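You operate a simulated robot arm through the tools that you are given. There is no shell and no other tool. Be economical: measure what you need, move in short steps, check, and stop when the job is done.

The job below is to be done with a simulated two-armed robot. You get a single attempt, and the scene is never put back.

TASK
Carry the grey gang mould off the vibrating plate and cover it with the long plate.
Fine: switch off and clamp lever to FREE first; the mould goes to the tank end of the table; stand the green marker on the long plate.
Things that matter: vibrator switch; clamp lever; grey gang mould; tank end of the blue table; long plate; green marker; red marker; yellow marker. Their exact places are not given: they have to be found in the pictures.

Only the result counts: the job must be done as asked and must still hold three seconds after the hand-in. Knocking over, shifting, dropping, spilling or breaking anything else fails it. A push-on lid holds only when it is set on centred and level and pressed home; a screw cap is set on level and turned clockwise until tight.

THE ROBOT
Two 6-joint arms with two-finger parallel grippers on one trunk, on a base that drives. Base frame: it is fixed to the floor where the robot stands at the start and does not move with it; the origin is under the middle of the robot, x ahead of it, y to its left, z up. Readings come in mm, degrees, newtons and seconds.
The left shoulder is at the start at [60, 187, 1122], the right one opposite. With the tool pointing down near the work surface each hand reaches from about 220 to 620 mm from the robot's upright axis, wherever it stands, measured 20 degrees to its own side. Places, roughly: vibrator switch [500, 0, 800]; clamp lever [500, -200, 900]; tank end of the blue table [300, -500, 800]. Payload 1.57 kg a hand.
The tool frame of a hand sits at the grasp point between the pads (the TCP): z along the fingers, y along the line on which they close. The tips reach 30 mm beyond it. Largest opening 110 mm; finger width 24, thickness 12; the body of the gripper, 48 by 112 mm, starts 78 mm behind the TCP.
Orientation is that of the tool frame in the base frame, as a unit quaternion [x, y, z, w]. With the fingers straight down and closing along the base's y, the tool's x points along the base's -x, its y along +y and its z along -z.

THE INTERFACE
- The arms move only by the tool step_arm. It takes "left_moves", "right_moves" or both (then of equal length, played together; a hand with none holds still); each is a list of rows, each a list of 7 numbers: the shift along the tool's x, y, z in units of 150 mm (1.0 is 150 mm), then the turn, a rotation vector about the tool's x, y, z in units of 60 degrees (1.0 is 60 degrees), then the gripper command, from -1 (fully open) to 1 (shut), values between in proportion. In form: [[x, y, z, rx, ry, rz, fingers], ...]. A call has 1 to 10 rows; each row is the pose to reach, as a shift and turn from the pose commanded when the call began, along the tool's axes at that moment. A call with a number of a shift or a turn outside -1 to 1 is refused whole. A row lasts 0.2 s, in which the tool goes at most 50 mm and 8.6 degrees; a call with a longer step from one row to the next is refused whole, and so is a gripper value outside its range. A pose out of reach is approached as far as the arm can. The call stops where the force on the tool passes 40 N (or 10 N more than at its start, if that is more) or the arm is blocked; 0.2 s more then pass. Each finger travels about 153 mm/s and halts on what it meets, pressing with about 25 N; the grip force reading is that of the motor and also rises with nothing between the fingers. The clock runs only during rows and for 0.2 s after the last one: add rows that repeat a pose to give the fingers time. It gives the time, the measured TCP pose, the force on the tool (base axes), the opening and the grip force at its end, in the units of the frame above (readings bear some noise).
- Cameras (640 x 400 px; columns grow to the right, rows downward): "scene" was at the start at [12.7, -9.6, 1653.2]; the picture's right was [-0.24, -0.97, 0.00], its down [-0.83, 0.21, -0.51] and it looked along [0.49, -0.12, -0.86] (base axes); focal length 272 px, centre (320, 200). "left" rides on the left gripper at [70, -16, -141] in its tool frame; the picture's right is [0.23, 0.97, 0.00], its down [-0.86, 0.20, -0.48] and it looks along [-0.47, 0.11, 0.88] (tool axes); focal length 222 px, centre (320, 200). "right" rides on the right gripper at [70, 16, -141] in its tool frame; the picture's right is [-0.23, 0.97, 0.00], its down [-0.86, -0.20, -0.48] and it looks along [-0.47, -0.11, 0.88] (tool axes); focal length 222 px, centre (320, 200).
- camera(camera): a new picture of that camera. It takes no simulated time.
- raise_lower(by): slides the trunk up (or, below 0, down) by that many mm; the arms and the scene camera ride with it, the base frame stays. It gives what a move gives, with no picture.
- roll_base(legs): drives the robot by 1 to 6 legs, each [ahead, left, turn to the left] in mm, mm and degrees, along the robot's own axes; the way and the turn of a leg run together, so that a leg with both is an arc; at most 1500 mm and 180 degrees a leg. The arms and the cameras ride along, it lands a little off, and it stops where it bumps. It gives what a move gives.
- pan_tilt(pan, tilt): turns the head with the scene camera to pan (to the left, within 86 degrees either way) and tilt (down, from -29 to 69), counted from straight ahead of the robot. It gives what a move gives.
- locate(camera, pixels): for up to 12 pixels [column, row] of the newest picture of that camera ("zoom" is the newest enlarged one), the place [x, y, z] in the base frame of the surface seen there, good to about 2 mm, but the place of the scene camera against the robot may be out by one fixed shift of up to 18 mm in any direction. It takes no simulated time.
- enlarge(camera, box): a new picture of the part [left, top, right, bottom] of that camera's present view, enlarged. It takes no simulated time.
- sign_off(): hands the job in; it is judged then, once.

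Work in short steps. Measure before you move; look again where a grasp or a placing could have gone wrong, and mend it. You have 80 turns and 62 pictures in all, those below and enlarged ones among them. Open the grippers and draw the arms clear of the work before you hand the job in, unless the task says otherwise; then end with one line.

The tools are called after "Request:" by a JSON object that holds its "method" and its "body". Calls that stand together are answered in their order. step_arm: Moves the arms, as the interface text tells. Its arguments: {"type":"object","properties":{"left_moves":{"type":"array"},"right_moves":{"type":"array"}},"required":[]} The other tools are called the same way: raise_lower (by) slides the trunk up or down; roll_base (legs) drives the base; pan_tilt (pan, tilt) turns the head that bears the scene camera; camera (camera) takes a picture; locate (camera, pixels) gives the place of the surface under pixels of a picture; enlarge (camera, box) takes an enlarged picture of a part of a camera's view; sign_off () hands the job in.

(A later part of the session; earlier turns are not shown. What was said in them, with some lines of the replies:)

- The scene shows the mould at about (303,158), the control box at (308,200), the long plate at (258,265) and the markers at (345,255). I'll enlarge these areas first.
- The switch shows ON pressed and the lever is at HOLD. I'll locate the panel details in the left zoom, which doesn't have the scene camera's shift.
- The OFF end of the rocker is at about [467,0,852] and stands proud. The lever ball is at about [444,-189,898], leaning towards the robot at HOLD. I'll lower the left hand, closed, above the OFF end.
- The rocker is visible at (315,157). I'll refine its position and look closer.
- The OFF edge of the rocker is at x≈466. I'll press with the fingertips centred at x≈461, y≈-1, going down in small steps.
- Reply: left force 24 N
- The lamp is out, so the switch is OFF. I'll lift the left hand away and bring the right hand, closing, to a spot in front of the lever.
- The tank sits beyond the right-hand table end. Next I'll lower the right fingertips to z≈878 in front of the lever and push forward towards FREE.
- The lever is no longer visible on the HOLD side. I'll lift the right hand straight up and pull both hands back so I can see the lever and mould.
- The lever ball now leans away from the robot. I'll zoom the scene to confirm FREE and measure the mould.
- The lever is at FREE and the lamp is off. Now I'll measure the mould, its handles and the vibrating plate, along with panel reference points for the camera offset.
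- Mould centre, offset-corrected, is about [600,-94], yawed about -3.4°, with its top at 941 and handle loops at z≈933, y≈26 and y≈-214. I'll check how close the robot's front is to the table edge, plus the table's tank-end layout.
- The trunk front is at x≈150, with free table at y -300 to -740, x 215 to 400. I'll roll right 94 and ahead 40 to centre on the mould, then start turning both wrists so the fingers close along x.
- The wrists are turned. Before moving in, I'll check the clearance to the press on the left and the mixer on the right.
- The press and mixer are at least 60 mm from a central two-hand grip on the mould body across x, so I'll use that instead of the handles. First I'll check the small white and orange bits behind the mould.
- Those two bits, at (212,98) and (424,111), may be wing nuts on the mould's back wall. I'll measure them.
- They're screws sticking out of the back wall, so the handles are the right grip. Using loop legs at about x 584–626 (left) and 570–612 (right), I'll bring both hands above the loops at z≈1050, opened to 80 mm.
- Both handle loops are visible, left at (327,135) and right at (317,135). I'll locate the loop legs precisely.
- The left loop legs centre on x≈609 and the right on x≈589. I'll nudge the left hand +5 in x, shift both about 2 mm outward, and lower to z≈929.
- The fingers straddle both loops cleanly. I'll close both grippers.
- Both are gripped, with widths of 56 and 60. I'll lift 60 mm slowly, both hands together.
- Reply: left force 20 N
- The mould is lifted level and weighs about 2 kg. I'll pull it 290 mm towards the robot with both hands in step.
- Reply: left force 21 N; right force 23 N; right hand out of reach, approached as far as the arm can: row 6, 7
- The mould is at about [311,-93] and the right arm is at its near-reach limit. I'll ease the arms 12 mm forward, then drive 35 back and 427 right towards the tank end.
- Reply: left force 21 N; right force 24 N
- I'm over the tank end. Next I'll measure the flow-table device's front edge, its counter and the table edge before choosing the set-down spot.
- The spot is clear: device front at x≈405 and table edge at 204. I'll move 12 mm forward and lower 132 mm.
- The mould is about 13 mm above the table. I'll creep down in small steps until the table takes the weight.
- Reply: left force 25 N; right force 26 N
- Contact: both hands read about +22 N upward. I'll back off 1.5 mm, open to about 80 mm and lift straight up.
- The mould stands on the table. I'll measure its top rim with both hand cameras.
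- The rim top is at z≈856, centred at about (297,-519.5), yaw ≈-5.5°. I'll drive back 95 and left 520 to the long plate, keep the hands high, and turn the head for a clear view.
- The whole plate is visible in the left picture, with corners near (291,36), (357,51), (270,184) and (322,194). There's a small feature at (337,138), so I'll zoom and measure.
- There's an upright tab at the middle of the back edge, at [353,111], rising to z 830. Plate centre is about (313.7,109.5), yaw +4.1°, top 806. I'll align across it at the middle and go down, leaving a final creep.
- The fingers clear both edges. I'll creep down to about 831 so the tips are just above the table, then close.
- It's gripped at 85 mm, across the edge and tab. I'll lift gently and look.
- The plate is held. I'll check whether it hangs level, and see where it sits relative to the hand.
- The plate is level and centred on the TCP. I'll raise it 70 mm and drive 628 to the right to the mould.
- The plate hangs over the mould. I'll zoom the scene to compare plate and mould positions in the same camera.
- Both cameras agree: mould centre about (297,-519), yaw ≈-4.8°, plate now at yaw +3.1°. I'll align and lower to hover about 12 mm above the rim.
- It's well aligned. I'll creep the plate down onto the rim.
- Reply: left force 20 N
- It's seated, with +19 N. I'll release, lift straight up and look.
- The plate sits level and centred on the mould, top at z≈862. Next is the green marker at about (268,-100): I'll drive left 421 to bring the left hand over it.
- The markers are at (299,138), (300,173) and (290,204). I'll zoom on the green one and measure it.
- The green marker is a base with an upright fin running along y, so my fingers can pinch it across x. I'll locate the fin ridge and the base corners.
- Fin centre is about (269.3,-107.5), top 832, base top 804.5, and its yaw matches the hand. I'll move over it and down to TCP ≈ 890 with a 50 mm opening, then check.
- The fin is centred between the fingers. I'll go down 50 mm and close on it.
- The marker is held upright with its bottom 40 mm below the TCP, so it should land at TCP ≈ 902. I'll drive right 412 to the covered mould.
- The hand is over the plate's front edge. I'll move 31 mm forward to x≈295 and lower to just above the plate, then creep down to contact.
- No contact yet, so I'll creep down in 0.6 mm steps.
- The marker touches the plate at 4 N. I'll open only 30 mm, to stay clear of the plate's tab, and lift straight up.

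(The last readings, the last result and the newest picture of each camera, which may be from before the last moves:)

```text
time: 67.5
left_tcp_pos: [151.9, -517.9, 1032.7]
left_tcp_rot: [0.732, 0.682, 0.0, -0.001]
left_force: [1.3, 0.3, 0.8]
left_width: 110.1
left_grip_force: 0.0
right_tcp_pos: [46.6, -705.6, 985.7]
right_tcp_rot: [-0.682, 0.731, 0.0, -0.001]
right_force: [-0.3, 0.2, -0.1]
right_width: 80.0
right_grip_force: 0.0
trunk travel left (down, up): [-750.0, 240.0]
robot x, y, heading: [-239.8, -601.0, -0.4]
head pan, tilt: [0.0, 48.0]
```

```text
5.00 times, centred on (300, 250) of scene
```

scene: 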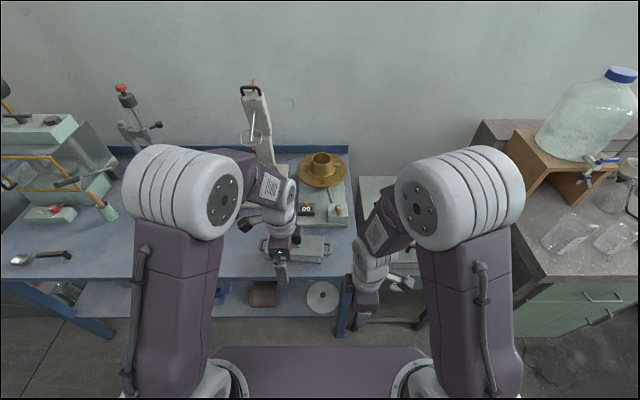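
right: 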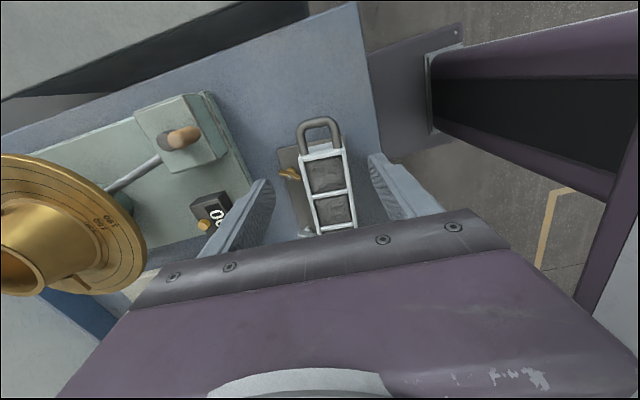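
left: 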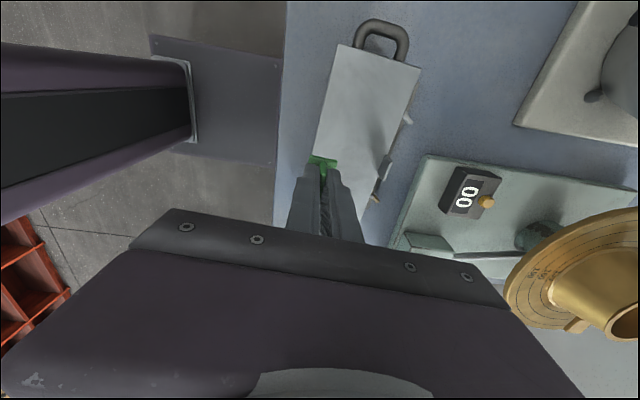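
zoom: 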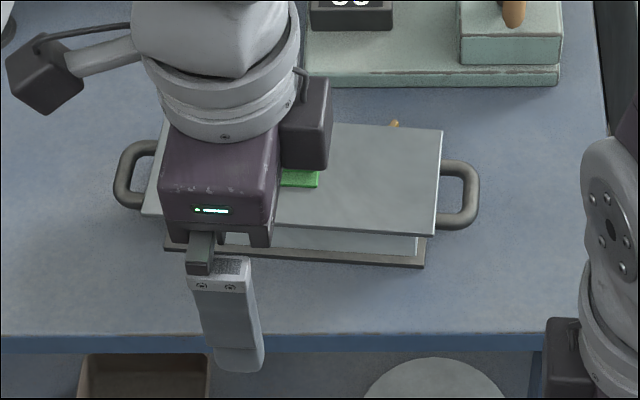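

The hand hides the marker. I'll drive left 250 for a clear final view of the mould, the lever and the other markers.

Request:
{"method": "roll_base", "body": {"legs": [[0, 250, 0]]}}

Request:
{"method": "camera", "body": {"camera": "scene"}}

Request:
{"method": "enlarge", "body": {"camera": "scene", "box": [300, 180, 460, 280]}}

```text
time: 69.3
left_tcp_pos: [150.9, -266.4, 1033.7]
left_tcp_rot: [0.732, 0.681, 0.001, -0.001]
left_force: [0.2, 0.3, 0.2]
left_width: 110.0
left_grip_force: 0.3
right_tcp_pos: [47.0, -454.3, 985.7]
right_tcp_rot: [-0.683, 0.731, -0.001, 0.0]
right_force: [0.6, -0.7, 0.2]
right_width: 79.7
right_grip_force: 0.1
trunk travel left (down, up): [-750.0, 240.0]
robot x, y, heading: [-238.5, -349.2, -0.2]
head pan, tilt: [0.0, 48.0]
```

```text
7 pictures are left
```

scene: 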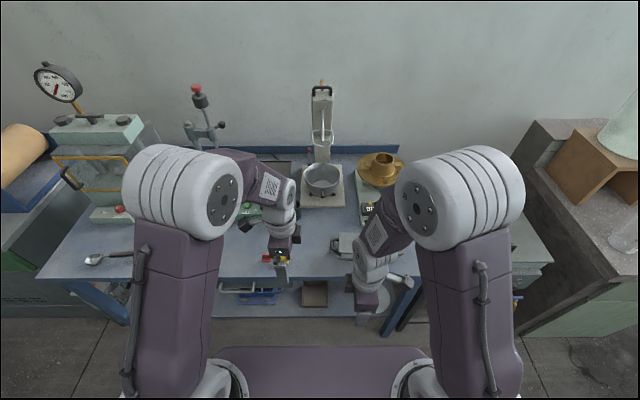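

```text
4.00 times, centred on (380, 230) of scene
```

zoom: 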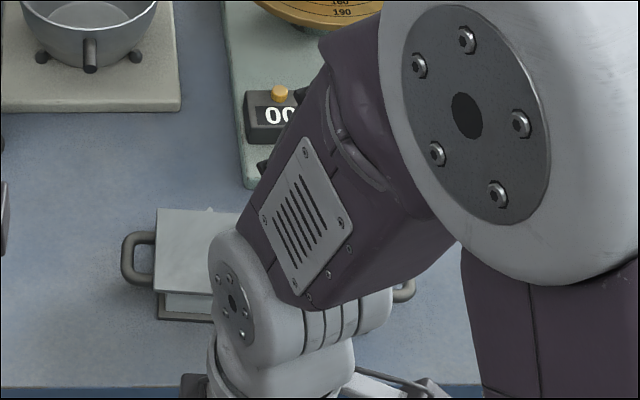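

Now the right arm blocks the view. Driving right 150 should put the mould in the gap between the hands.

Request:
{"method": "roll_base", "body": {"legs": [[-60, -165, 0]]}}

Request:
{"method": "enlarge", "body": {"camera": "scene", "box": [240, 160, 400, 260]}}

```text
time: 70.8
left_tcp_pos: [92.3, -428.3, 1033.3]
left_tcp_rot: [0.733, 0.681, -0.001, 0.0]
left_force: [0.3, 0.8, 0.0]
left_width: 110.1
left_grip_force: 0.1
right_tcp_pos: [-13.0, -616.1, 986.4]
right_tcp_rot: [-0.682, 0.731, 0.0, -0.001]
right_force: [-0.1, -0.1, 0.4]
right_width: 79.9
right_grip_force: 0.1
trunk travel left (down, up): [-750.0, 240.0]
robot x, y, heading: [-299.0, -516.1, -0.5]
head pan, tilt: [0.0, 48.0]
```

```text
4.00 times, centred on (320, 210) of scene
```

zoom: 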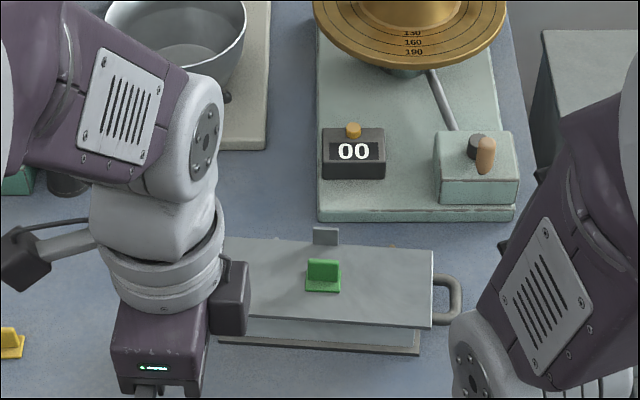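

The marker stands upright on the level plate. I'll take one last look at the panel and the other markers.

Request:
{"method": "roll_base", "body": {"legs": [[0, 380, 0]]}}

Request:
{"method": "enlarge", "body": {"camera": "scene", "box": [240, 150, 400, 250]}}

```text
time: 73.2
left_tcp_pos: [92.6, -57.8, 1034.0]
left_tcp_rot: [0.732, 0.681, 0.0, 0.0]
left_force: [-0.8, -0.6, -0.5]
left_width: 109.8
left_grip_force: 0.1
right_tcp_pos: [-12.1, -247.3, 985.6]
right_tcp_rot: [-0.682, 0.731, -0.001, 0.001]
right_force: [-0.1, 0.0, 1.0]
right_width: 79.8
right_grip_force: 0.1
trunk travel left (down, up): [-750.0, 240.0]
robot x, y, heading: [-296.5, -141.6, -0.1]
head pan, tilt: [0.0, 48.0]
```

```text
4.00 times, centred on (320, 200) of scene
```

zoom: 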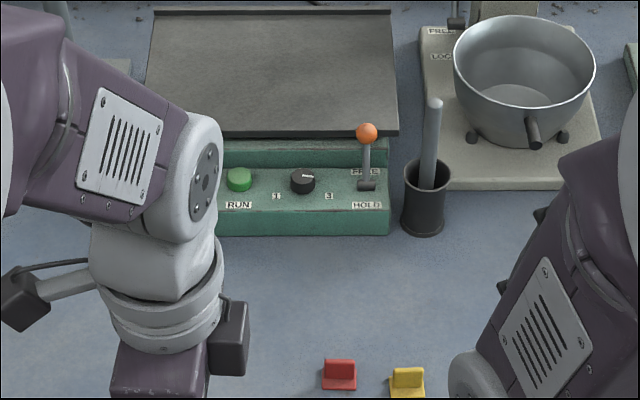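

The lever is at FREE, and the red and yellow markers, pestle and bowl look undisturbed. The hands are open and clear, so I'm handing in.

Request:
{"method": "sign_off", "body": {}}

```text
The job is handed in.
```

The job is handed in: the vibrator is switched off, the clamp lever is at FREE, and the gang mould stands at the tank end of the table, covered by the long plate with the green marker upright on it.
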